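You operate a simulated robot arm through the tools that you are given. There is no shell and no other tool. Be economical: measure what you need, move in short steps, check, and stop when the job is done.

You are at the controls of a simulated robot arm. One attempt, no reset.

TASK
Pile some things up. At the end: the white dishwasher tablet from the worktop over the wide drawers is on the worktop before the nut mill; the wooden press from the worktop over the wide drawers is on the worktop before the nut mill, with the white yoghurt tub from there on top of it and the brown egg on top of that; whatever was shut is shut again. Leave all else as you found it, and nothing knocked over. Set down upright: wooden press.

It is judged by the outcome, as a careful person would: the job done as asked, and still so three seconds after it is handed in. It fails if anything else is knocked over, pushed out of place, dropped, spilled or broken.

THE ROBOT
A 7-joint arm with a two-finger parallel gripper, fixed in place. Base frame: the origin is at the foot of the arm, x ahead of it, y to its left, z up; the work surface is at about z = 910. Units: mm, rad, N and s.
Its first joint turns from -2.897 to 2.897 rad. Payload 4.4 kg.
The tool frame sits at the grasp point between the pads (the TCP): z along the fingers, y along the line on which they close. The tips reach 23 mm beyond it. Largest opening 94 mm; finger width 38, thickness 10; the body of the gripper, 54 by 96 mm, starts 39 mm behind the TCP.
Orientation is that of the tool frame in the base frame, as [roll, pitch, yaw] about the fixed x, y, z axes, in that order (R = Rz(yaw) Ry(pitch) Rx(roll)). With the fingers straight down and closing along the base's y, the tool's x points along the base's -x, its y along +y and its z along -z.

THE INTERFACE
- The arm moves only by the tool step_arm. Its argument "steps" is a list of rows, each a list of 7 numbers: the shift along the tool's x, y, z in units of 50 mm (1.0 is 50 mm), then the turn, a rotation vector about the tool's x, y, z in units of 8 degrees (1.0 is 8 degrees), then the closure, from 0 (fully open) to 1 (shut). In form: [[x, y, z, wx, wy, wz, grip], ...]. A call has 1 to 12 rows; each row shifts and turns the commanded pose from where the row before left it, along the tool's axes as they then stand. A call with a number of a shift or a turn outside -1 to 1 is refused whole. Rows are played at 5 a second. More than 50 mm and 0.15 rad between two rows, or a gripper value outside its range, and nothing of the call is played. Where a pose cannot be reached the arm comes as near as it can. A force on the tool above 40 N (or 10 N above the force at the start of the call, whichever is more), or a blocked arm, ends the call early, and 0.2 s more pass. The fingers move at their own pace (about 72 mm/s each) and stop on an object; they squeeze with about 22 N. The grip force told is the motor's: it shows also when the fingers shut on nothing. Time passes only in rows, and 0.2 s behind the last, so rows that do not move let the fingers close. It gives the time, the measured TCP pose, the force on the tool (base axes), the opening and the grip force at its end, in the units of the frame above (readings bear some noise), with the torque about the TCP (base axes, N m) and any sound that the robot's microphone picked up.
- Cameras (640 x 400 px; columns grow to the right, rows downward): "scene" is fixed at [219.5, 648.6, 1649.8]; the picture's right is [-0.58, -0.82, 0.00], its down [-0.48, 0.34, -0.81] and it looks along [0.66, -0.47, -0.59] (base axes); focal length 369 px, centre (320, 200). "wrist" rides on the gripper at [87, 16, -74] in the tool frame; the picture's right is [-0.18, 0.98, 0.00], its down [-0.58, -0.11, -0.81] and it looks along [-0.79, -0.15, 0.59] (tool axes); focal length 243 px, centre (320, 200). There is no depth. A picture from a camera that has moved, and an enlarged one, comes with that camera's place and axes in the base frame and with its lens.
- camera(camera): a new picture of that camera. It takes no simulated time.
- zoom(camera, box): a new picture of the part [left, top, right, bottom] of that camera's present view, enlarged. It takes no simulated time.
- job_done(): hands the job in; it is judged then, once.

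Work in short steps. Places have to be worked out from the pictures, the camera data and where the tool is seen: move nearer, look again, correct. Check each grasp and each placing, and mend what went wrong. You have 120 turns and 68 pictures in all, those below and enlarged ones among them. Open the gripper and draw the arm clear of the work before you hand the job in, unless the task says otherwise; then end with one line.

The tools are called after "Call:" as a command line: name --pt "numbers of a row" for each row, then --argument value for the rest, lists and objects as JSON in quotes. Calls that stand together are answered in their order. step_arm: Moves the arm, as the interface text tells. Its arguments: {"type":"object","properties":{"steps":{"type":"array"}},"required":["steps"]} The other tools are called the same way: camera (camera) takes a picture; zoom (camera, box) takes an enlarged picture of a part of a camera's view; job_done () hands the job in.

At the start:

```text
t: 0.0
position: [704.5, 22.6, 1199.0]
ee_rot: [3.141, -0.001, 3.14]
force: [-0.1, -0.4, -0.3]
ft_torque: [0.0, 0.01, 0.0]
width: 94.2
grip_force: 0.0
```

scene: 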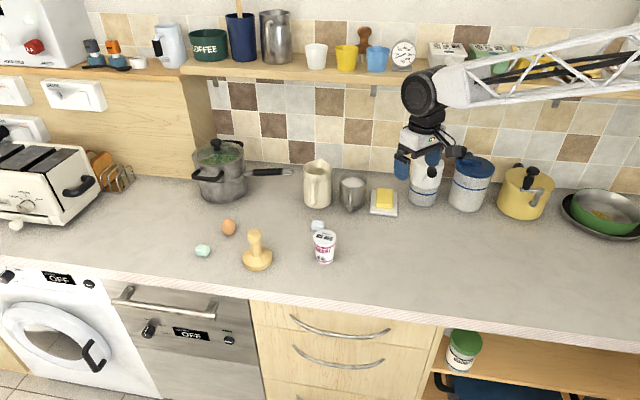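
wrist: 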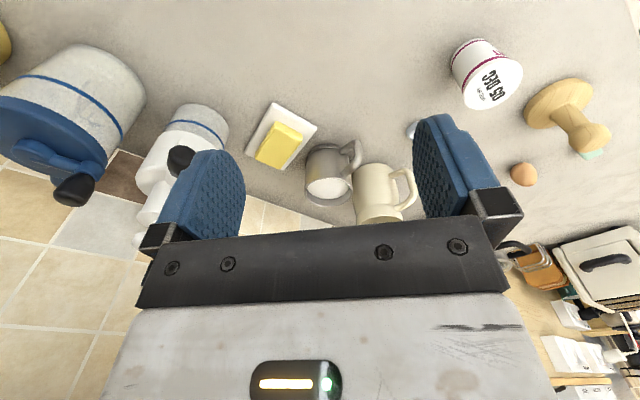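

I start by enlarging parts of the scene to identify the nut mill, tablet, press, tub and egg.

Call:
zoom --camera "scene" --box '[180, 130, 420, 280]'

Call:
zoom --camera "scene" --box '[400, 130, 640, 280]'

Call:
zoom --camera "scene" --box '[0, 0, 240, 150]'

```text
2.67 times, centred on (300, 205) of scene
camera zoom: at [219.5, 648.6, 1649.8], right [-0.58, -0.82, 0.0], down [-0.48, 0.34, -0.81], along [0.66, -0.47, -0.59], focal length 984 px, centre (373, 187)
```

zoom: 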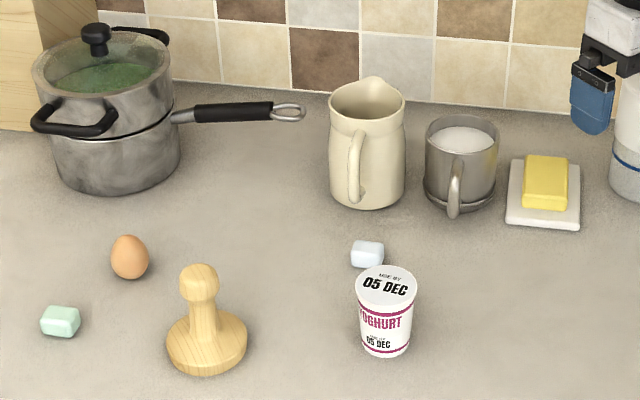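

```text
2.67 times, centred on (520, 205) of scene
camera zoom: at [219.5, 648.6, 1649.8], right [-0.58, -0.82, 0.0], down [-0.48, 0.34, -0.81], along [0.66, -0.47, -0.59], focal length 984 px, centre (-213, 187)
```

zoom: 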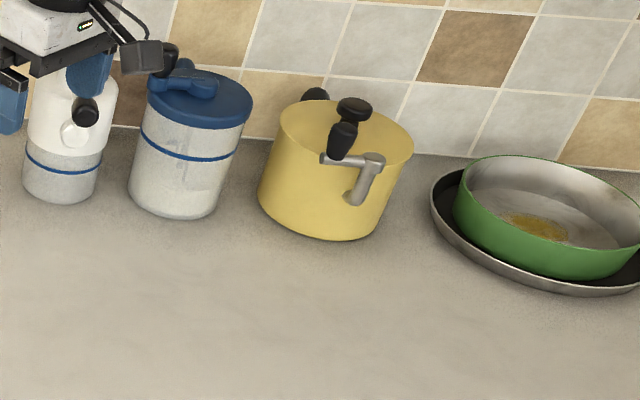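

```text
2.67 times, centred on (120, 75) of scene
camera zoom: at [219.5, 648.6, 1649.8], right [-0.58, -0.82, 0.0], down [-0.48, 0.34, -0.81], along [0.66, -0.47, -0.59], focal length 984 px, centre (853, 533)
```

zoom: 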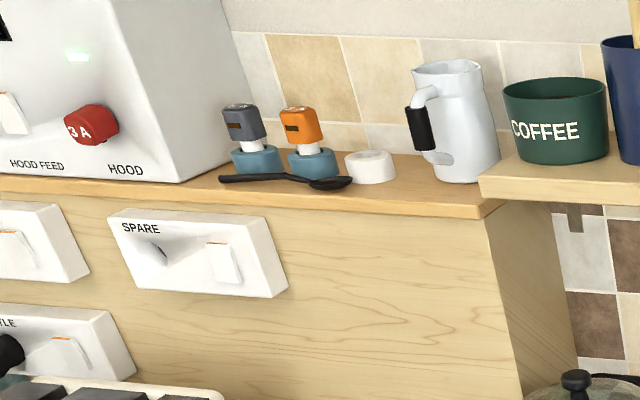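

The blue-lidded, white and yellow items are all mill candidates. I back the tool off and turn it so the wrist camera views them.

Call:
step_arm --pt "0.95 0 0 0 0 1 0" --pt "0.95 0 0 0 0 1 0" --pt "0.95 0 0 0 0 1 0" --pt "0.95 0 0 0 0 1 0" --pt "0.95 0 0 0 0 1 0" --pt "0 0 0 0 0 0 0"

Call:
camera --camera "wrist"

Call:
camera --camera "scene"

```text
t: 1.4
position: [482.3, 89.8, 1201.2]
ee_rot: [-3.14, 0.001, 2.441]
force: [0.4, -0.3, 0.6]
ft_torque: [-0.01, -0.03, -0.03]
width: 94.0
grip_force: 0.1
```

```text
62 pictures are left
camera wrist: at [425.7, 157.2, 1274.8], right [0.77, 0.63, 0.0], down [0.37, -0.46, 0.81], along [0.51, -0.62, -0.59], focal length 243 px, centre (320, 200)
```

wrist: 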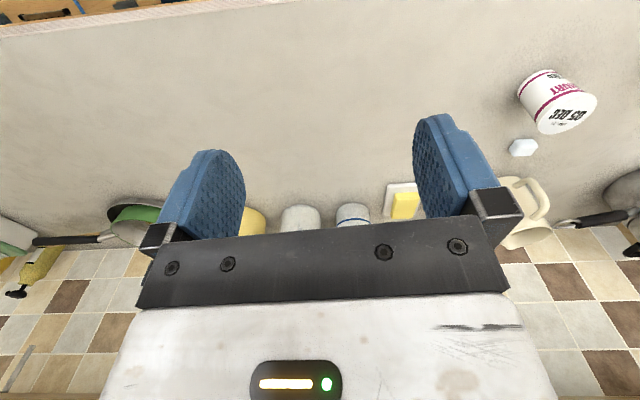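

```text
61 pictures are left
```

scene: 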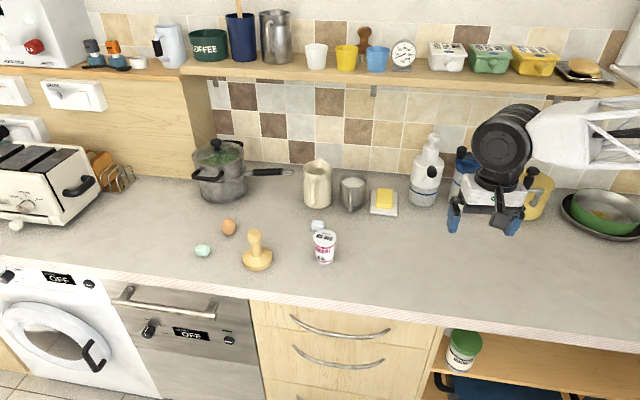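

There's another yellow item with a black handle further along to the right. I turn further for a look in that direction.

Call:
step_arm --pt "0.5 0 0 0 0 1 0" --pt "0.5 0 0 0 0 1 0" --pt "0.5 0 0 0 0 1 0" --pt "0.5 0 0 0 0 1 0" --pt "0 0 0 0 0 0 0"

Call:
camera --camera "wrist"

Call:
zoom --camera "scene" --box '[400, 120, 640, 270]'

```text
t: 2.6
position: [419.3, 164.7, 1196.0]
ee_rot: [3.142, 0.001, 1.884]
force: [0.5, 0.5, -0.7]
ft_torque: [-0.01, -0.01, 0.0]
width: 94.1
grip_force: 0.0
```

```text
60 pictures are left
camera wrist: at [408.4, 251.1, 1270.6], right [0.99, 0.13, 0.0], down [0.08, -0.59, 0.81], along [0.1, -0.8, -0.59], focal length 243 px, centre (320, 200)
```

wrist: 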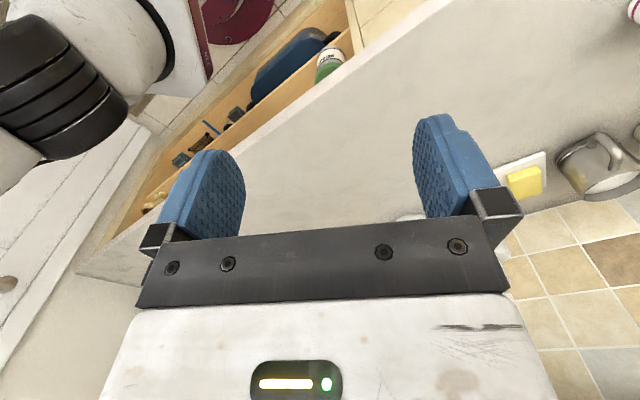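

```text
2.67 times, centred on (520, 195) of scene
camera zoom: at [219.5, 648.6, 1649.8], right [-0.58, -0.82, 0.0], down [-0.48, 0.34, -0.81], along [0.66, -0.47, -0.59], focal length 984 px, centre (-213, 213)
```

zoom: 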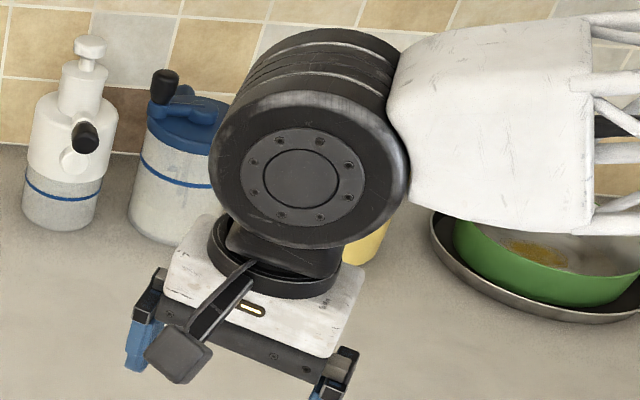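

The white item has a side crank with a jar below (most mill-like), but I want a closer look at all three. I turn back and bring the camera within about 350 mm of them.

Call:
step_arm --pt "0 0 0 0 0 -1 0" --pt "0 0 0 0 0 -1 0" --pt "0 0 0 0 0 -1 0" --pt "0 0 0 0 0 -1 0" --pt "-0.95 -0.25 0 0 0 0 0" --pt "-0.95 -0.25 0 0 0 0 0" --pt "-0.95 -0.25 0 0 0 0 0" --pt "-0.95 -0.25 0 0 0 0 0" --pt "-0.95 -0.25 0 0 0 0 0" --pt "-0.95 -0.25 0 0 0 0 0" --pt "-0.95 -0.25 0 0 0 0 0" --pt "0 0 0 0 0 0 0"

Call:
camera --camera "wrist"

```text
t: 5.2
position: [616.4, -116.4, 1202.0]
ee_rot: [3.14, 0.0, 2.443]
force: [-0.8, -1.1, 1.2]
ft_torque: [0.0, 0.02, -0.01]
width: 93.7
grip_force: 0.0
```

```text
58 pictures are left
camera wrist: at [560.5, -47.5, 1276.1], right [0.77, 0.63, 0.0], down [0.38, -0.46, 0.81], along [0.51, -0.62, -0.59], focal length 243 px, centre (320, 200)
```

wrist: 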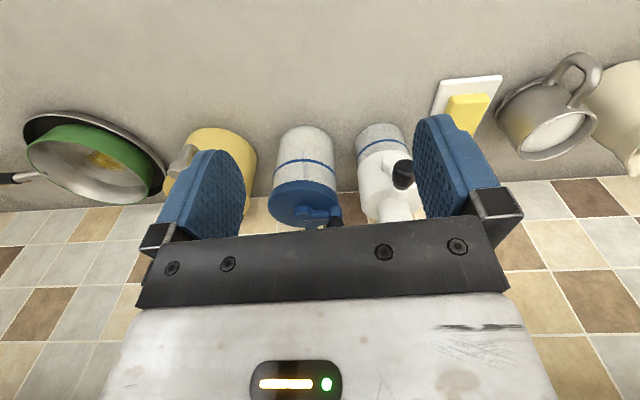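

Call:
zoom --camera "wrist" --box '[230, 100, 430, 240]'

Call:
zoom --camera "scene" --box '[390, 120, 490, 220]'

```text
2.86 times, centred on (330, 170) of wrist
camera zoom: at [560.5, -47.5, 1276.1], right [0.77, 0.63, 0.0], down [0.38, -0.46, 0.81], along [0.51, -0.62, -0.59], focal length 693 px, centre (291, 286)
```

zoom: 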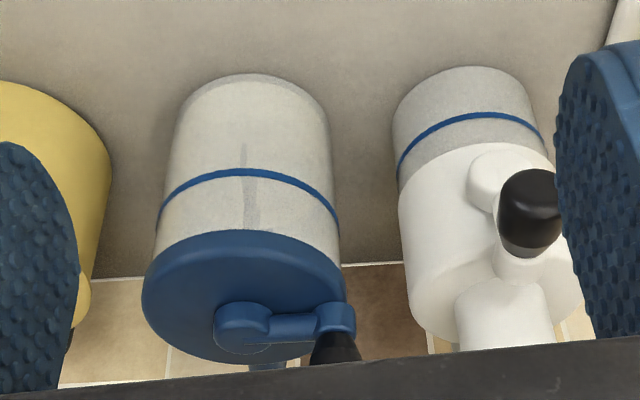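

```text
4.00 times, centred on (440, 170) of scene
camera zoom: at [219.5, 648.6, 1649.8], right [-0.58, -0.82, 0.0], down [-0.48, 0.34, -0.81], along [0.66, -0.47, -0.59], focal length 1476 px, centre (-160, 320)
```

zoom: 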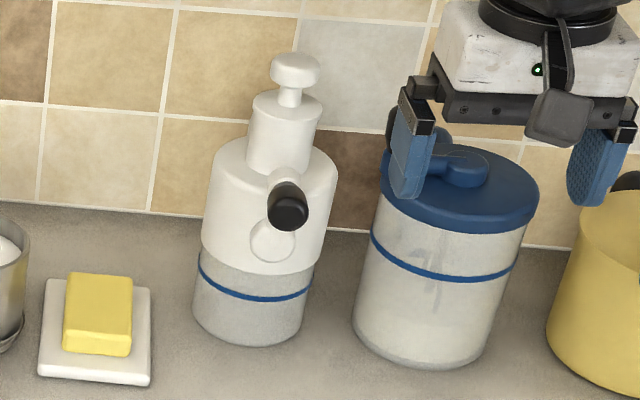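

The white side-cranked one looks like a nut mill, but I check the remaining unknown yellow item beyond the pan before deciding.

Call:
step_arm --pt "0.5 -0.8 0 0 0 0.5 0" --pt "0.5 -0.8 0 0 0 0.5 0" --pt "0.5 -0.8 0 0 0 0.5 0" --pt "0.5 -0.8 0 0 0 0.5 0" --pt "0 0 0 0 0 0 0"

Call:
camera --camera "wrist"

Call:
zoom --camera "scene" --box '[480, 130, 640, 250]'

```text
t: 6.4
position: [430.9, -155.7, 1195.8]
ee_rot: [-3.141, -0.001, 2.163]
force: [-0.5, 0.0, -0.6]
ft_torque: [0.01, 0.03, 0.0]
width: 94.1
grip_force: 0.2
```

```text
55 pictures are left
camera wrist: at [395.7, -74.7, 1271.2], right [0.92, 0.4, 0.0], down [0.23, -0.54, 0.81], along [0.32, -0.74, -0.59], focal length 243 px, centre (320, 200)
```

wrist: 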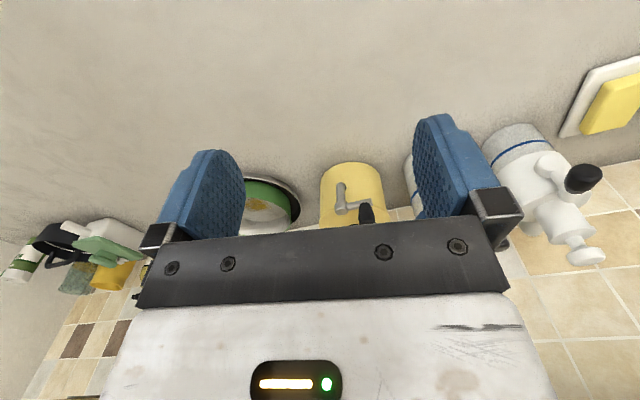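

```text
3.33 times, centred on (560, 190) of scene
camera zoom: at [219.5, 648.6, 1649.8], right [-0.58, -0.82, 0.0], down [-0.48, 0.34, -0.81], along [0.66, -0.47, -0.59], focal length 1230 px, centre (-480, 233)
```

zoom: 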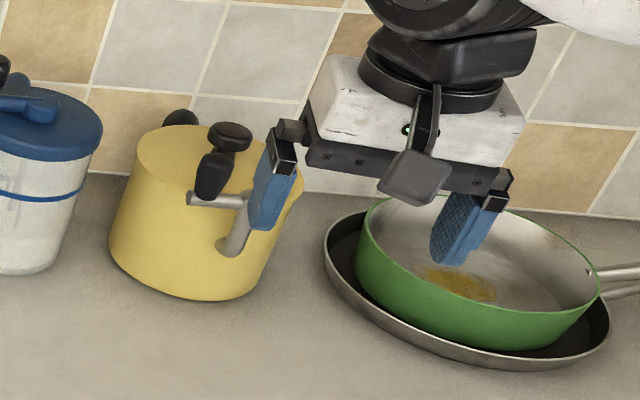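

The white one (pusher, side crank, collecting jar) I take as the nut mill at about (849,-229). Now I turn toward the tablet at about (936,146) and approach for a look.

Call:
step_arm --pt "0 0 0 0 0 -1 0" --pt "0 0 0 0 0 -1 0" --pt "0 0 0 0 0 -1 0" --pt "0 0 0 0 0 -1 0" --pt "0 0 0 0 0 -1 0" --pt "0 0 0 0 0 -1 0" --pt "0 0 0 0 0 -1 0" --pt "0 0 0 0 0 -1 0" --pt "0 0 0 0 0 0 0"

Call:
step_arm --pt "-0.8 0.55 0 0 0 0 0" --pt "-0.8 0.55 0 0 0 0 0" --pt "-0.8 0.55 0 0 0 0 0" --pt "-0.8 0.55 0 0 0 0 0" --pt "-0.8 0.55 0.2 0 0 0 0" --pt "-0.8 0.55 0.2 0 0 0 0" --pt "-0.8 0.55 0.2 0 0 0 0" --pt "-0.8 0.55 0.2 0 0 0 0" --pt "-0.8 0.3 0.2 0 0 0 0" --pt "0 0 0 0 0 0 0"

Call:
camera --camera "wrist"

```text
t: 8.4
position: [433.0, -154.9, 1198.1]
ee_rot: [3.14, 0.001, -3.002]
force: [-0.2, 0.4, -0.3]
ft_torque: [0.01, -0.01, -0.05]
width: 94.0
grip_force: 0.1
```

```text
t: 10.6
position: [761.4, 130.4, 1145.8]
ee_rot: [-3.141, 0.0, -3.002]
force: [-0.3, 1.0, -0.6]
ft_torque: [-0.01, -0.02, 0.02]
width: 94.0
grip_force: 0.1
```

```text
53 pictures are left
camera wrist: at [673.6, 134.7, 1219.6], right [0.05, 1.0, 0.0], down [0.59, -0.03, 0.81], along [0.81, -0.04, -0.59], focal length 243 px, centre (320, 200)
```

wrist: 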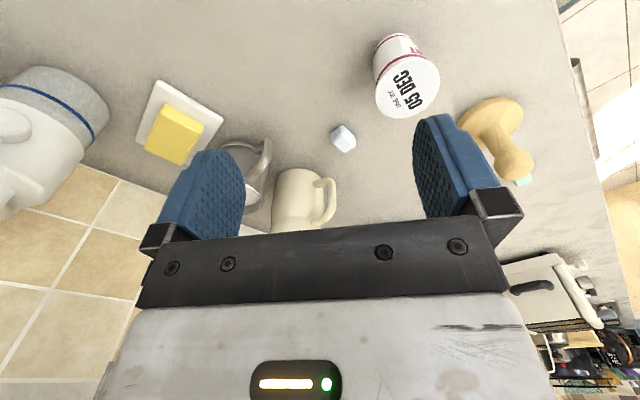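

Tablet is around (925-935,155). I zoom in for its orientation.

Call:
zoom --camera "wrist" --box '[270, 70, 430, 190]'

Call:
zoom --camera "scene" --box '[290, 200, 350, 260]'

```text
3.33 times, centred on (350, 130) of wrist
camera zoom: at [673.6, 134.7, 1219.6], right [0.05, 1.0, 0.0], down [0.59, -0.03, 0.81], along [0.81, -0.04, -0.59], focal length 809 px, centre (220, 433)
```

zoom: 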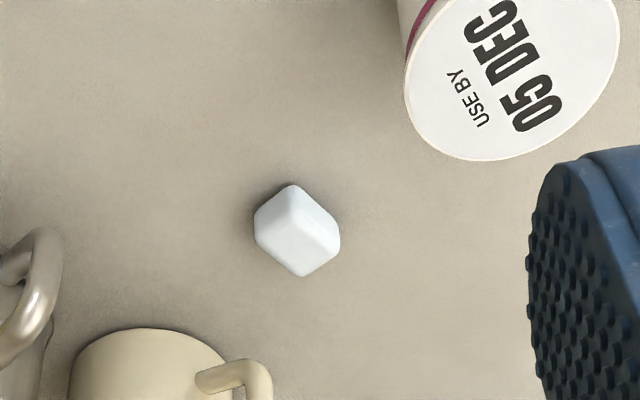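

```text
6.67 times, centred on (320, 230) of scene
camera zoom: at [219.5, 648.6, 1649.8], right [-0.58, -0.82, 0.0], down [-0.48, 0.34, -0.81], along [0.66, -0.47, -0.59], focal length 2460 px, centre (320, 0)
```

zoom: 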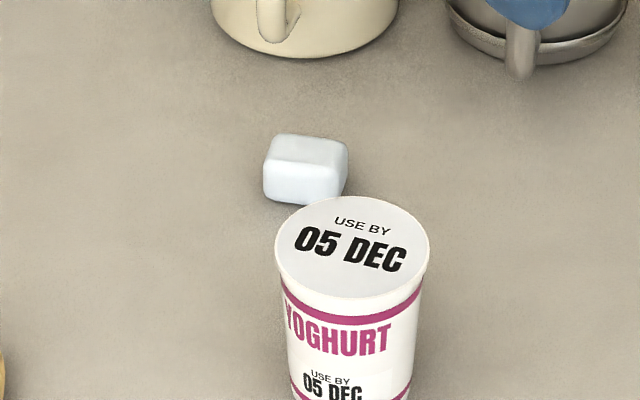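

The tablet's long side lies along azimuth ~48°, so I will grip its short sides with yaw ≈ -2.30. I turn and move above it, staying above the tub's top.

Call:
step_arm --pt "0 0 0 0 0 -1 0.3" --pt "0 0 0 0 0 -1 0.3" --pt "0 0 0 0 0 -1 0.3" --pt "0 0 0 0 0 -1 0.3" --pt "0 0 0 0 0 -1 0.3" --pt "-0.65 -0.55 0 0 0 0 0.3" --pt "-0.65 -0.55 0 0 0 0 0.3" --pt "-0.65 -0.55 0.3 0 0 0 0.3" --pt "-0.65 -0.55 0.3 0 0 0 0.3" --pt "0 0 0.9 0 0 0 0.3" --pt "0 0 0.5 0 0 0 0.3" --pt "0 0 0 0 0 0 0.3"

Call:
camera --camera "wrist"

Call:
camera --camera "scene"

```text
t: 13.2
position: [927.2, 149.1, 1051.3]
ee_rot: [-3.141, 0.002, -2.304]
force: [0.0, 0.1, 1.1]
ft_torque: [0.0, -0.04, 0.04]
width: 66.0
grip_force: 0.1
```

```text
50 pictures are left
camera wrist: at [857.1, 96.0, 1125.9], right [-0.61, 0.79, 0.0], down [0.47, 0.36, 0.81], along [0.64, 0.49, -0.59], focal length 243 px, centre (320, 200)
```

wrist: 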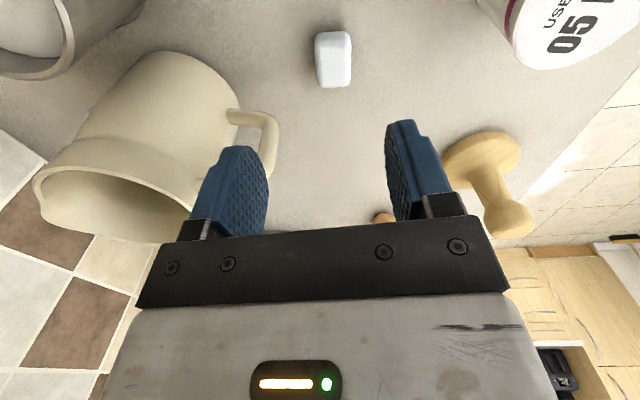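

```text
49 pictures are left
```

scene: 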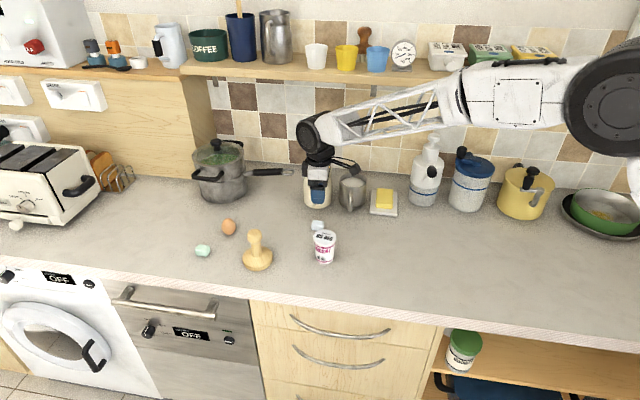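

Tablet is aligned with the fingers; estimated at (923,160), so I shift +10 mm in tool y and descend most of the way.

Call:
step_arm --pt "-0.1 0.2 0 0 0 0 0.3" --pt "0 0 0.7 0 0 0 0.3" --pt "0 0 0.7 0 0 0 0.3" --pt "0 0 0 0 0 0 0.3"

Call:
camera --camera "wrist"

Call:
zoom --camera "scene" --box '[270, 140, 390, 240]'

```text
t: 14.2
position: [922.6, 162.0, 980.5]
ee_rot: [-3.141, -0.001, -2.304]
force: [-2.5, 1.8, 0.4]
ft_torque: [-0.1, -0.18, 0.05]
width: 65.8
grip_force: 0.1
```

```text
48 pictures are left
camera wrist: at [853.3, 108.5, 1055.7], right [-0.61, 0.79, 0.0], down [0.47, 0.36, 0.81], along [0.64, 0.49, -0.59], focal length 243 px, centre (320, 200)
```

wrist: 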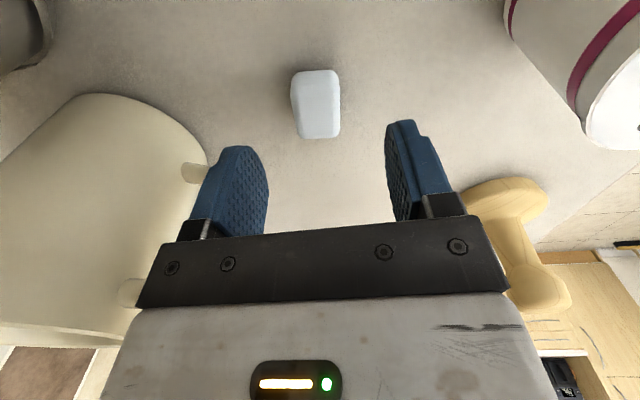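

```text
4.00 times, centred on (330, 190) of scene
camera zoom: at [219.5, 648.6, 1649.8], right [-0.58, -0.82, 0.0], down [-0.48, 0.34, -0.81], along [0.66, -0.47, -0.59], focal length 1476 px, centre (280, 240)
```

zoom: 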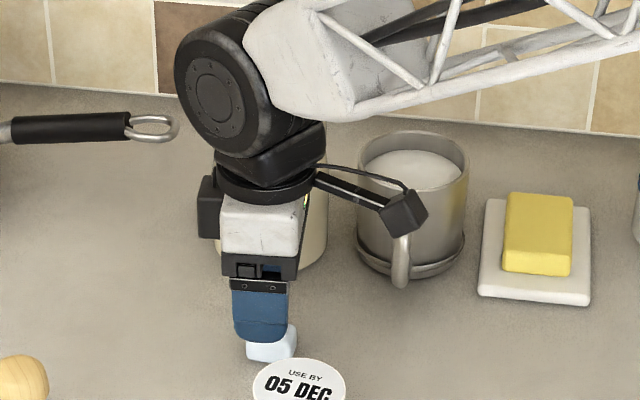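

A ~3 N sideways force suggests the gripper is touching the jug handle. I go straight back up and check the jug.

Call:
step_arm --pt "0 0.2 -0.5 0 0 0 0.3" --pt "0 0.1 -0.8 0 0 0 0.3" --pt "0 0 0 0 0 0 0.5"

Call:
camera --camera "wrist"

```text
t: 15.0
position: [909.9, 171.4, 1044.0]
ee_rot: [-3.141, -0.001, -2.304]
force: [-0.5, 0.3, -0.4]
ft_torque: [-0.01, 0.01, 0.02]
width: 47.0
grip_force: 0.0
```

```text
46 pictures are left
camera wrist: at [840.3, 118.8, 1119.5], right [-0.61, 0.79, 0.0], down [0.47, 0.36, 0.81], along [0.64, 0.49, -0.59], focal length 243 px, centre (320, 200)
```

wrist: 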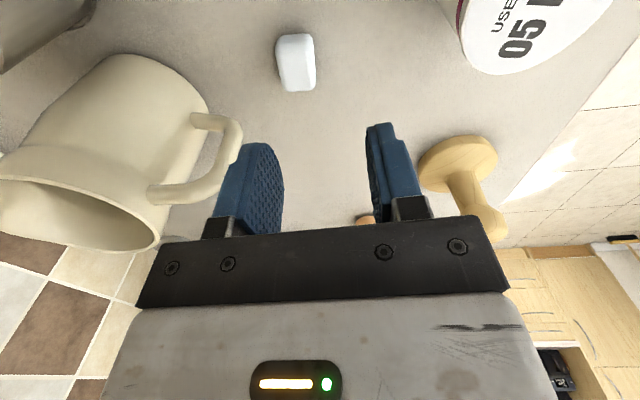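

The jug still stands; the handle triangulates to (958,137), 41 mm left of the tablet. The tool is already offset 18 mm away from it, so I descend here with 66 mm opening.

Call:
step_arm --pt "0 0 0.5 0 0 0 0.3" --pt "0 0 0.5 0 0 0 0.3" --pt "0 0 0.5 0 0 0 0.3" --pt "0 0 0 0 0 0 0.3"

Call:
camera --camera "wrist"

```text
t: 16.0
position: [912.7, 170.7, 967.5]
ee_rot: [3.14, 0.002, -2.305]
force: [0.4, 0.8, -0.7]
ft_torque: [0.0, -0.01, -0.01]
width: 66.0
grip_force: 0.0
```

```text
45 pictures are left
camera wrist: at [841.8, 117.3, 1042.3], right [-0.61, 0.79, 0.0], down [0.47, 0.36, 0.81], along [0.64, 0.49, -0.59], focal length 243 px, centre (320, 200)
```

wrist: 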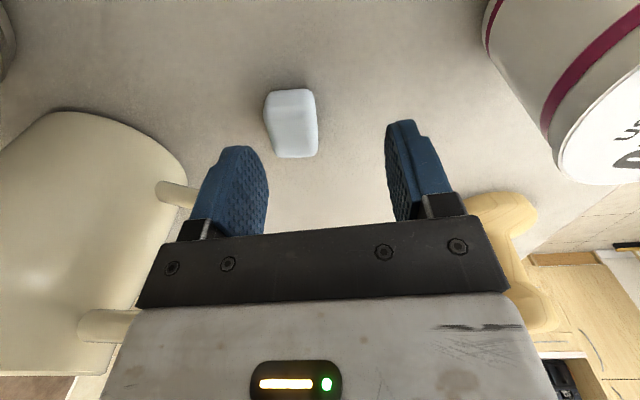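

No contact now, tablet is between the pads. I descend to z≈937 and close.

Call:
step_arm --pt "0 0 0.3 0 0 0 0.3" --pt "0 0 0.3 0 0 0 0.3" --pt "0 0 0 0 0 0 1" --pt "0 0 0 0 0 0 1" --pt "0 0 0 0 0 0 1"

Call:
camera --camera "wrist"

```text
t: 17.2
position: [912.0, 171.7, 938.1]
ee_rot: [-3.14, 0.001, -2.304]
force: [-0.9, -0.1, 0.5]
ft_torque: [0.0, 0.0, 0.0]
width: 27.0
grip_force: 21.7
```

```text
44 pictures are left
camera wrist: at [841.6, 118.4, 1012.5], right [-0.61, 0.79, 0.0], down [0.47, 0.36, 0.81], along [0.64, 0.49, -0.59], focal length 243 px, centre (320, 200)
```

wrist: 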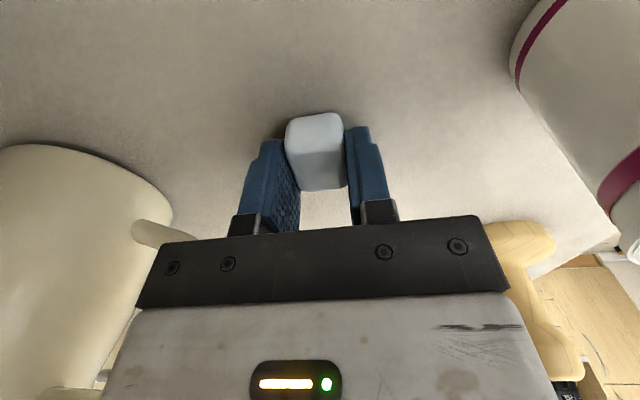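

Tablet gripped (27 mm). I lift clear and carry it to (686,-48), in front of the mill.

Call:
step_arm --pt "0 0 -0.5 0 0 0 1" --pt "0 0 -0.9 0 0 0 1" --pt "0 0 -0.9 0 0 0 1" --pt "0 0 -0.9 0 0 0 1" --pt "0.9 0.06 0 0 0 0 1" --pt "0.9 0.06 0 0 0 0 1" --pt "0.9 0.06 0 0 0 0 1" --pt "0.9 0.06 0 0 0 0 1" --pt "0.9 0.06 0 0 0 0 1" --pt "0.9 0.06 0 0 0 0 1" --pt "0.9 0.06 0 0 0 0 1" --pt "0 0 0 0 0 0 1"

Call:
camera --camera "scene"

```text
t: 19.8
position: [683.1, -50.2, 1099.0]
ee_rot: [3.141, 0.0, -2.304]
force: [0.8, 0.9, 0.3]
ft_torque: [-0.03, -0.02, -0.01]
width: 27.2
grip_force: 21.8
```

```text
43 pictures are left
```

scene: 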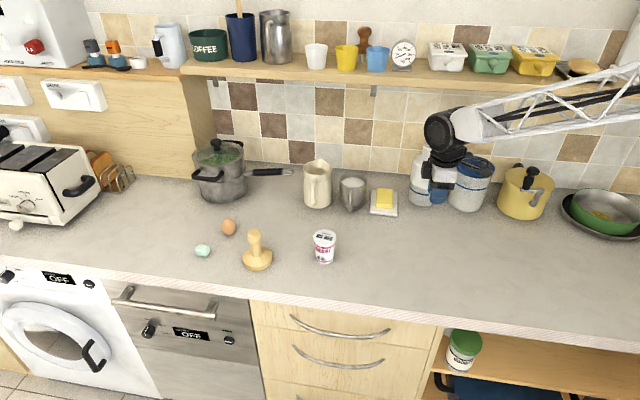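

Jug and others undisturbed. I lower the tablet to just about the worktop (the TCP was ~938 when gripped) and release.

Call:
step_arm --pt "0 0 0.9 0 0 0 1" --pt "0 0 0.9 0 0 0 1" --pt "0 0 0.9 0 0 0 1" --pt "0 0 0.4 0 0 0 1" --pt "0 0 0.1 0 0 0 1" --pt "0 0 0 0 0 0 1"

```text
t: 21.2
position: [685.5, -51.9, 938.2]
ee_rot: [-3.141, 0.001, -2.304]
force: [0.3, 0.1, -0.2]
ft_torque: [-0.01, 0.03, -0.01]
width: 27.0
grip_force: 22.0
```

At grasp height; 1 mm more, then open and rise.

Call:
step_arm --pt "0 0 0.02 0 0 0 1" --pt "0 0 0 0 0 0 0.4" --pt "0 0 0 0 0 0 0.4" --pt "0 0 -0.8 0 0 0 0.4" --pt "0 0 -0.9 0 0 0 0.4" --pt "0 0 -0.9 0 0 0 0.4" --pt "0 0 -0.9 0 0 0 0.4" --pt "0 0 0 0 0 0 0.4"

Call:
camera --camera "wrist"

```text
t: 23.0
position: [684.1, -48.3, 1114.4]
ee_rot: [3.14, 0.001, -2.306]
force: [-0.4, -0.2, 0.1]
ft_torque: [0.0, 0.01, 0.01]
width: 56.4
grip_force: 0.0
```

```text
42 pictures are left
camera wrist: at [614.7, -102.7, 1188.8], right [-0.61, 0.79, 0.0], down [0.47, 0.36, 0.81], along [0.64, 0.49, -0.59], focal length 243 px, centre (320, 200)
```

wrist: 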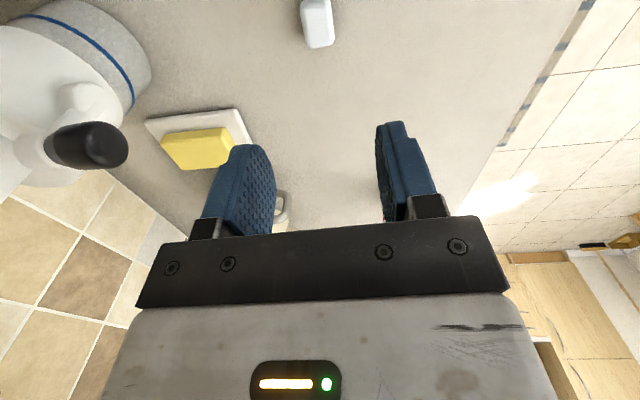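

Tablet is flat in place. Now I turn toward the press/egg side and move to about (740,290) for a look at the press.

Call:
step_arm --pt "0 0 0 0 0 1 0.2" --pt "0 0 0 0 0 1 0.2" --pt "0 0 0 0 0 1 0.2" --pt "-0.47 0.71 0 0 0 0 0.2" --pt "-0.47 0.71 0 0 0 0 0.2" --pt "-0.47 0.71 0 0 0 0 0.2" --pt "-0.47 0.71 0 0 0 0 0.2" --pt "-0.47 0.71 0 0 0 0 0.2" --pt "-0.47 0.71 0 0 0 0 0.2" --pt "-0.47 0.71 0 0 0 0 0.2" --pt "-0.47 0.71 0 0 0 0 0.2" --pt "0 0 0 0 0 0 0.2"

Call:
camera --camera "wrist"

```text
t: 25.6
position: [740.1, 287.4, 1115.0]
ee_rot: [3.142, 0.001, -2.723]
force: [-0.3, -0.4, -0.2]
ft_torque: [-0.03, 0.03, 0.02]
width: 75.3
grip_force: 0.0
```

```text
41 pictures are left
camera wrist: at [653.9, 267.0, 1190.2], right [-0.23, 0.97, 0.0], down [0.58, 0.14, 0.81], along [0.78, 0.19, -0.59], focal length 243 px, centre (320, 200)
```

wrist: 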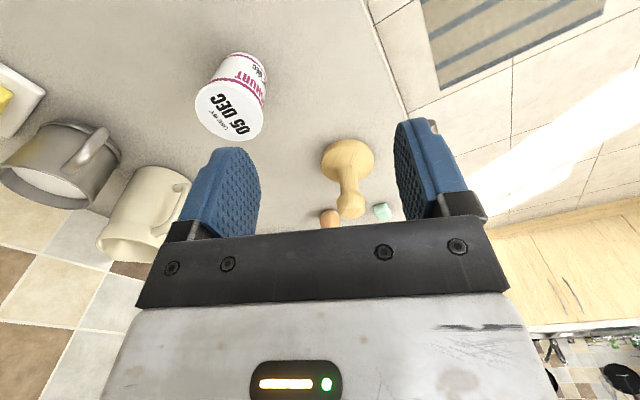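

Press at about (908,370), egg around (1055,380). I zoom on the press to see its shape.

Call:
zoom --camera "wrist" --box '[290, 120, 420, 230]'

Call:
zoom --camera "scene" --box '[185, 200, 295, 285]'

```text
3.64 times, centred on (355, 175) of wrist
camera zoom: at [653.9, 267.0, 1190.2], right [-0.23, 0.97, 0.0], down [0.58, 0.14, 0.81], along [0.78, 0.19, -0.59], focal length 882 px, centre (193, 291)
```

zoom: 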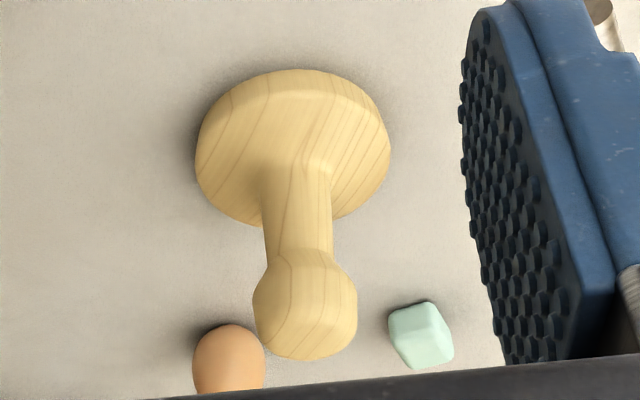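

```text
4.71 times, centred on (240, 242) of scene
camera zoom: at [219.5, 648.6, 1649.8], right [-0.58, -0.82, 0.0], down [-0.48, 0.34, -0.81], along [0.66, -0.47, -0.59], focal length 1736 px, centre (696, 0)
```

zoom: 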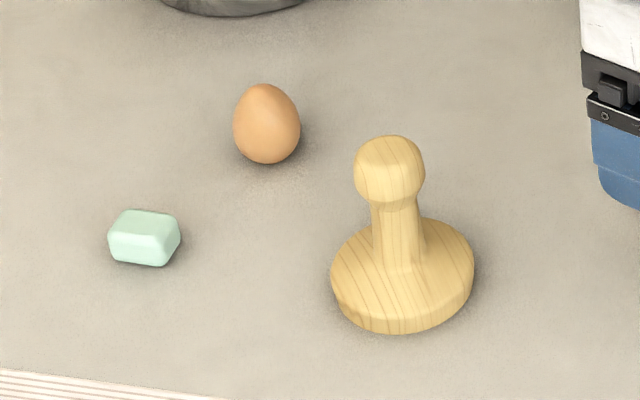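

The knob has a bevelled flat top; egg stands upright. I tilt the tool outward 16°, align, and come in along the tool axis until ~60 mm short, then look.

Call:
step_arm --pt "0 0 0 0 -1 0 0.1" --pt "0 0 0 0 -1 0 0.1" --pt "-0.97 0.05 0 0 0 0 0.1" --pt "-0.97 0.05 0 0 0 0 0.1" --pt "-0.97 0.05 0 0 0 0 0.1" --pt "0 0 0.8 0 0 0 0.1" --pt "0 0 0.8 0 0 0 0.1" --pt "0 0 0.6 0 0 0 0.1" --pt "0 0 0 0 0 0 0.1"

Call:
camera --camera "wrist"

Call:
zoom --camera "scene" --box '[170, 150, 330, 290]'

```text
t: 27.6
position: [891.2, 361.0, 1045.9]
ee_rot: [-3.14, 0.279, -2.723]
force: [-0.1, 0.5, 0.0]
ft_torque: [0.01, -0.01, 0.0]
width: 84.6
grip_force: 0.0
```

```text
38 pictures are left
camera wrist: at [789.8, 335.0, 1093.8], right [-0.24, 0.97, 0.05], down [0.35, 0.04, 0.94], along [0.91, 0.24, -0.35], focal length 243 px, centre (320, 200)
```

wrist: 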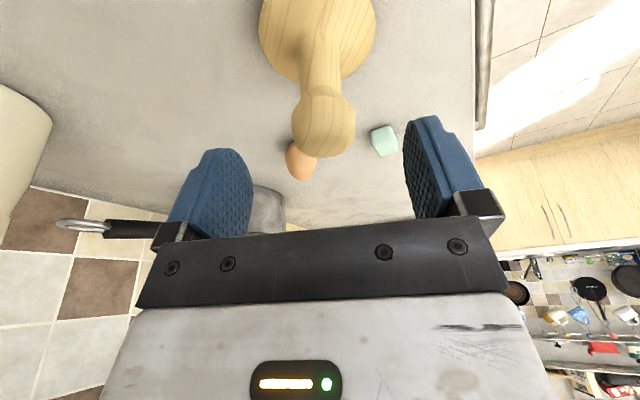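

```text
2.86 times, centred on (250, 220) of scene
camera zoom: at [219.5, 648.6, 1649.8], right [-0.58, -0.82, 0.0], down [-0.48, 0.34, -0.81], along [0.66, -0.47, -0.59], focal length 1054 px, centre (520, 143)
```

zoom: 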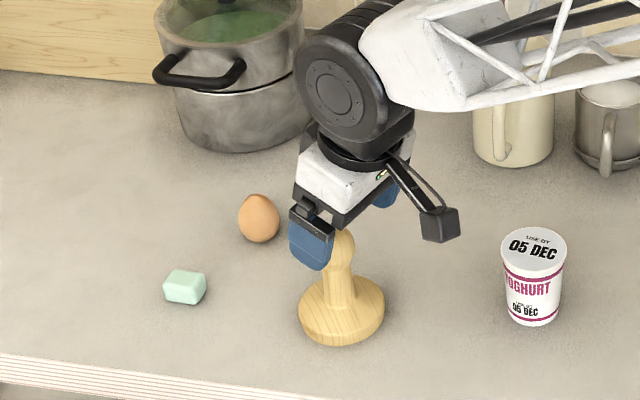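

Knob center at (908,370); I advance 56 mm along the tool axis and close on the knob.

Call:
step_arm --pt "-0.1 0.03 0.4 0 0 0 0.1" --pt "0 0 0.4 0 0 0 0.1" --pt "0 0 0.32 0 0 0 0.1" --pt "0 0 0 0 0 0 0.1"

Call:
camera --camera "wrist"

```text
t: 28.6
position: [910.4, 373.2, 993.1]
ee_rot: [3.14, 0.279, -2.723]
force: [-0.1, 0.5, 0.0]
ft_torque: [-0.02, 0.03, 0.01]
width: 84.5
grip_force: 0.1
```

```text
36 pictures are left
camera wrist: at [808.4, 345.8, 1041.6], right [-0.24, 0.97, 0.05], down [0.35, 0.04, 0.94], along [0.91, 0.24, -0.35], focal length 243 px, centre (320, 200)
```

wrist: 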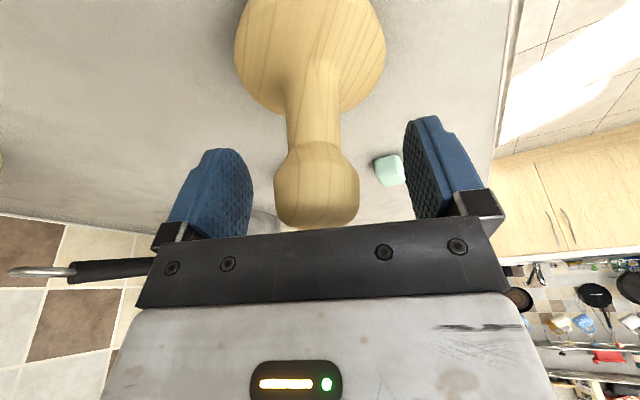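

Knob centred within ~1 mm. I close gently and check.

Call:
step_arm --pt "0 0 0 0 0 0 0.45" --pt "0 0 0 0 0 0 0.55" --pt "0 0 0 0 0 0 1" --pt "0 0 0 0 0 0 1" --pt "0 0 0 0 0 0 1"

Call:
camera --camera "wrist"

```text
t: 29.8
position: [909.4, 373.5, 993.5]
ee_rot: [-3.141, 0.28, -2.724]
force: [0.8, 0.5, 0.4]
ft_torque: [0.07, 0.03, -0.02]
width: 38.8
grip_force: 21.8
```

```text
35 pictures are left
camera wrist: at [808.3, 345.8, 1041.8], right [-0.24, 0.97, 0.05], down [0.35, 0.04, 0.94], along [0.91, 0.24, -0.35], focal length 243 px, centre (320, 200)
```

wrist: 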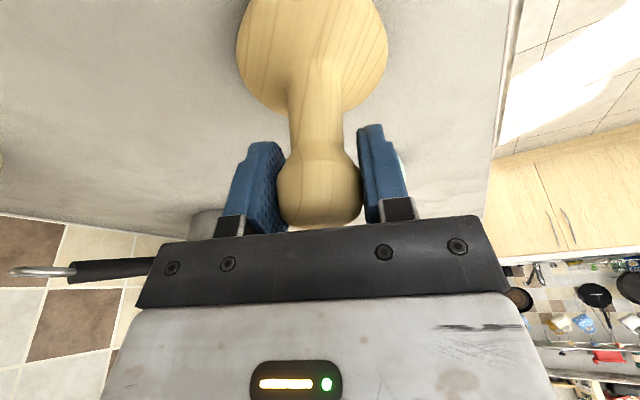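

Press gripped at the knob (38.8 mm). I lift 160 mm straight up.

Call:
step_arm --pt "-0.11 0 -0.385 0 0 0 1" --pt "-0.22 0 -0.77 0 0 0 1" --pt "-0.22 0 -0.77 0 0 0 1" --pt "-0.22 0 -0.77 0 0 0 1" --pt "-0.11 0 -0.385 0 0 0 1" --pt "0 0 0 0 0 0 1"

Call:
camera --camera "wrist"

```text
t: 31.2
position: [907.9, 373.5, 1152.6]
ee_rot: [-3.141, 0.279, -2.722]
force: [-0.4, 0.0, -0.7]
ft_torque: [0.02, 0.05, -0.02]
width: 38.8
grip_force: 21.8
```

```text
34 pictures are left
camera wrist: at [807.2, 345.6, 1201.5], right [-0.24, 0.97, 0.05], down [0.35, 0.04, 0.94], along [0.91, 0.24, -0.35], focal length 243 px, centre (320, 200)
```

wrist: 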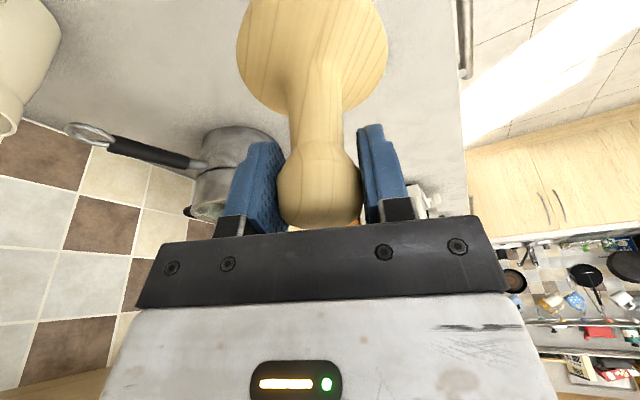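

It came up without slipping. I carry it level to (708,-132).

Call:
step_arm --pt "0.623 -0.633 -0.179 0 0 0 1" --pt "0.623 -0.633 -0.179 0 0 0 1" --pt "0.623 -0.633 -0.179 0 0 0 1" --pt "0.623 -0.633 -0.179 0 0 0 1" --pt "0.623 -0.633 -0.179 0 0 0 1" --pt "0.623 -0.633 -0.179 0 0 0 1" --pt "0.623 -0.633 -0.179 0 0 0 1" --pt "0.623 -0.633 -0.179 0 0 0 1" --pt "0.623 -0.633 -0.179 0 0 0 1" --pt "0.623 -0.633 -0.179 0 0 0 1" --pt "0.623 -0.633 -0.179 0 0 0 1" --pt "0.623 -0.633 -0.179 0 0 0 1"

Call:
camera --camera "scene"

```text
t: 33.8
position: [709.8, -134.4, 1154.7]
ee_rot: [3.141, 0.278, -2.723]
force: [0.1, -0.5, -1.6]
ft_torque: [-0.02, -0.03, 0.02]
width: 38.6
grip_force: 22.5
```

```text
33 pictures are left
```

scene: 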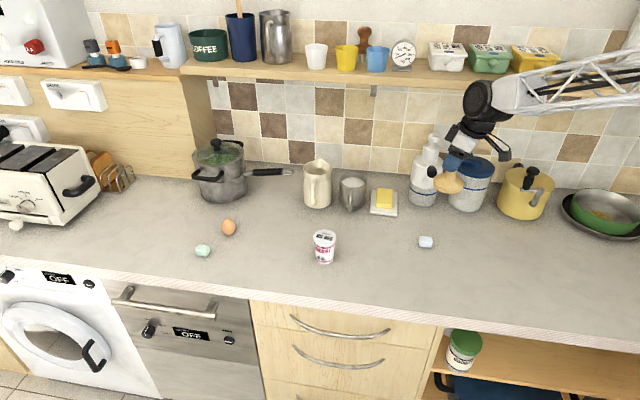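

Position good. I lower it, slowing near the worktop.

Call:
step_arm --pt "0.22 0 0.77 0 0 0 1" --pt "0.22 0 0.77 0 0 0 1" --pt "0.22 0 0.77 0 0 0 1" --pt "0.138 0 0.48 0 0 0 1" --pt "0.055 0 0.19 0 0 0 1" --pt "0 0 0 0 0 0 1"

Call:
camera --camera "wrist"

```text
t: 35.2
position: [708.8, -130.0, 999.0]
ee_rot: [3.141, 0.279, -2.723]
force: [-0.5, 0.0, -1.5]
ft_torque: [-0.02, -0.05, -0.04]
width: 38.7
grip_force: 21.5
```

```text
32 pictures are left
camera wrist: at [609.5, -158.4, 1047.3], right [-0.24, 0.97, 0.05], down [0.35, 0.04, 0.94], along [0.91, 0.24, -0.35], focal length 243 px, centre (320, 200)
```

wrist: 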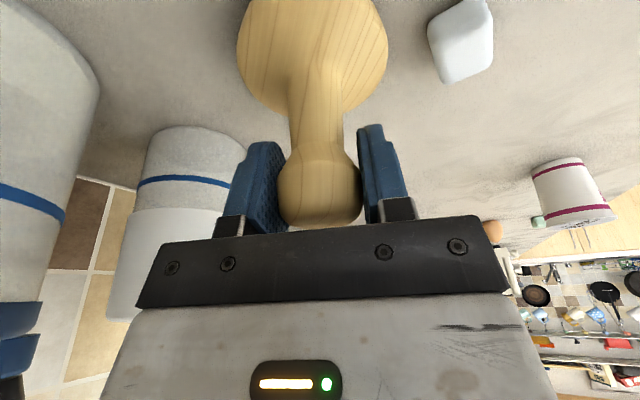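

About 5 mm to go; I lower in small steps watching for contact force.

Call:
step_arm --pt "0.014 0 0.048 0 0 0 1" --pt "0.014 0 0.048 0 0 0 1" --pt "0 0 0 0 0 0 1"

```text
t: 36.0
position: [710.3, -131.3, 993.8]
ee_rot: [-3.141, 0.279, -2.725]
force: [0.2, 0.3, -1.9]
ft_torque: [0.01, 0.0, -0.02]
width: 38.3
grip_force: 22.7
```

No contact yet; another 2 mm in small steps.

Call:
step_arm --pt "0.006 0 0.02 0 0 0 1" --pt "0 0 0 0 0 0 1"

Call:
step_arm --pt "0.006 0 0.02 0 0 0 1" --pt "0 0 0 0 0 0 1"

```text
t: 36.6
position: [709.9, -131.3, 993.5]
ee_rot: [3.141, 0.278, -2.723]
force: [-1.4, 1.6, 3.1]
ft_torque: [0.19, 0.19, -0.01]
width: 38.3
grip_force: 21.7
```

```text
t: 37.2
position: [710.2, -132.1, 993.5]
ee_rot: [-3.141, 0.28, -2.722]
force: [-3.9, 3.9, 18.7]
ft_torque: [0.06, 0.38, -0.01]
width: 38.6
grip_force: 22.0
```

Firm contact. I relieve the preload, open, and retreat along the tool axis.

Call:
step_arm --pt "-0.006 0 -0.02 0 0 0 1" --pt "0 0 0 0 0 0 0.3" --pt "0 0 0 0 0 0 0.1" --pt "0 0 0 0 0 0 0.1" --pt "0 0 -0.6 0 0 0 0.1" --pt "0 0 -0.8 0 0 0 0.1" --pt "0 0 -0.8 0 0 0 0.1" --pt "0 0 -0.6 0 0 0 0.1" --pt "0 0 0 0 0 0 0.1"

Call:
camera --camera "wrist"

Call:
zoom --camera "scene" --box '[400, 140, 500, 260]'

```text
t: 39.2
position: [673.9, -146.4, 1128.8]
ee_rot: [3.141, 0.279, -2.724]
force: [0.3, 0.0, 1.2]
ft_torque: [-0.02, 0.05, 0.02]
width: 84.7
grip_force: 0.0
```

```text
31 pictures are left
camera wrist: at [572.0, -173.6, 1177.6], right [-0.24, 0.97, 0.05], down [0.35, 0.04, 0.94], along [0.91, 0.24, -0.35], focal length 243 px, centre (320, 200)
```

wrist: 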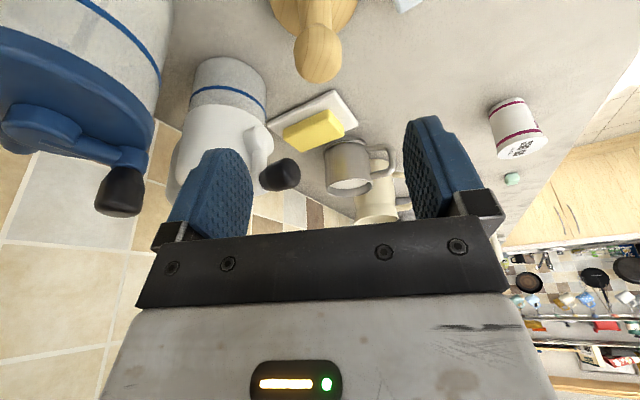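

```text
3.33 times, centred on (450, 200) of scene
camera zoom: at [219.5, 648.6, 1649.8], right [-0.58, -0.82, 0.0], down [-0.48, 0.34, -0.81], along [0.66, -0.47, -0.59], focal length 1230 px, centre (-113, 200)
```

zoom: 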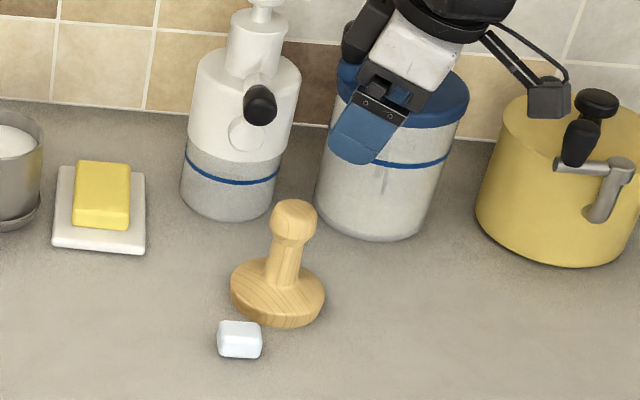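

Press stands well at about (709,-132). I level the tool, turn, and go toward the yoghurt tub near (808,218) for a look.

Call:
step_arm --pt "0 0 0 0 1 0 0.0" --pt "0 0 0 0 1 0 0.0" --pt "0 0 0 0 0 1 0" --pt "-0.31 0.9 0 0 0 0 0" --pt "-0.31 0.9 0 0 0 0 0" --pt "-0.31 0.9 0 0 0 0 0" --pt "-0.31 0.9 0 0 0 0 0" --pt "-0.31 0.9 0 0 0 0 0" --pt "-0.31 0.9 0 0 0 0 0" --pt "-0.31 0.9 0 0 0 0 0" --pt "0 0 0 0 0 0 0"

Call:
camera --camera "wrist"

```text
t: 41.6
position: [690.7, 187.3, 1130.1]
ee_rot: [-3.141, 0.0, -2.863]
force: [-0.6, -0.2, -0.4]
ft_torque: [0.01, 0.0, 0.04]
width: 93.8
grip_force: 0.1
```

```text
29 pictures are left
camera wrist: at [602.8, 179.8, 1205.6], right [-0.09, 1.0, 0.0], down [0.59, 0.06, 0.81], along [0.8, 0.08, -0.59], focal length 243 px, centre (320, 200)
```

wrist: 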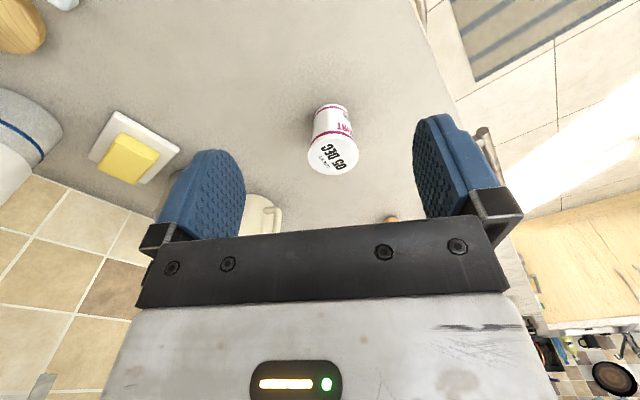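

Tub about (803,217), lid z≈994. I move above it and check centring.

Call:
step_arm --pt "-0.8 0 0 0 0 0 0" --pt "-0.8 0 0 0 0 0 0" --pt "-0.72 -0.04 0.4 0 0 0 0" --pt "0 0 0.5 0 0 0 0" --pt "0 0 0 0 0 0 0"

Call:
camera --camera "wrist"

```text
t: 42.8
position: [802.2, 215.5, 1083.8]
ee_rot: [-3.14, -0.002, -2.863]
force: [0.5, -0.2, -0.4]
ft_torque: [0.0, 0.03, -0.02]
width: 93.9
grip_force: 0.2
```

```text
28 pictures are left
camera wrist: at [715.4, 207.0, 1159.9], right [-0.09, 1.0, 0.0], down [0.59, 0.06, 0.81], along [0.8, 0.08, -0.59], focal length 243 px, centre (320, 200)
```

wrist: 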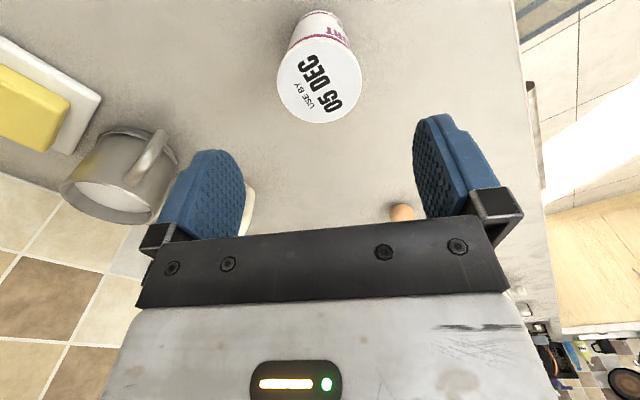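

Well centred. I descend to z≈966 and close on the tub.

Call:
step_arm --pt "0 0 0.8 0 0 0 0" --pt "0 0 0.8 0 0 0 0" --pt "0.02 0 0.56 0 0 0 0" --pt "0 0 0.2 0 0 0 0" --pt "0 0 0 0 0 0 0" --pt "0 0 0 0 0 0 0.3" --pt "0 0 0 0 0 0 0.6" --pt "0 0 0 0 0 0 1" --pt "0 0 0 0 0 0 1"

Call:
camera --camera "wrist"

```text
t: 44.8
position: [803.1, 213.1, 964.6]
ee_rot: [-3.141, 0.0, -2.862]
force: [0.1, 0.5, 0.1]
ft_torque: [0.04, -0.03, 0.03]
width: 60.7
grip_force: 21.6
```

```text
27 pictures are left
camera wrist: at [714.8, 204.9, 1039.7], right [-0.09, 1.0, 0.0], down [0.59, 0.06, 0.81], along [0.8, 0.08, -0.59], focal length 243 px, centre (320, 200)
```

wrist: 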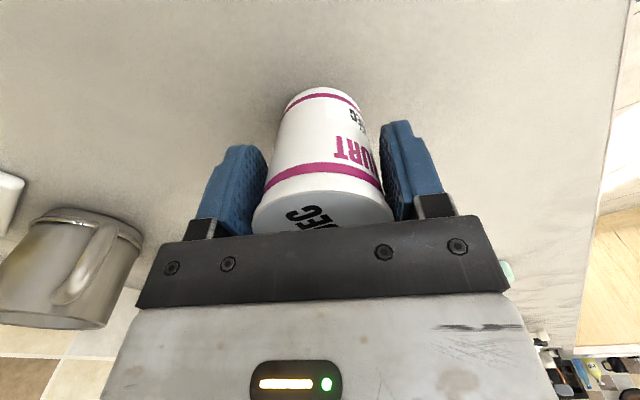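

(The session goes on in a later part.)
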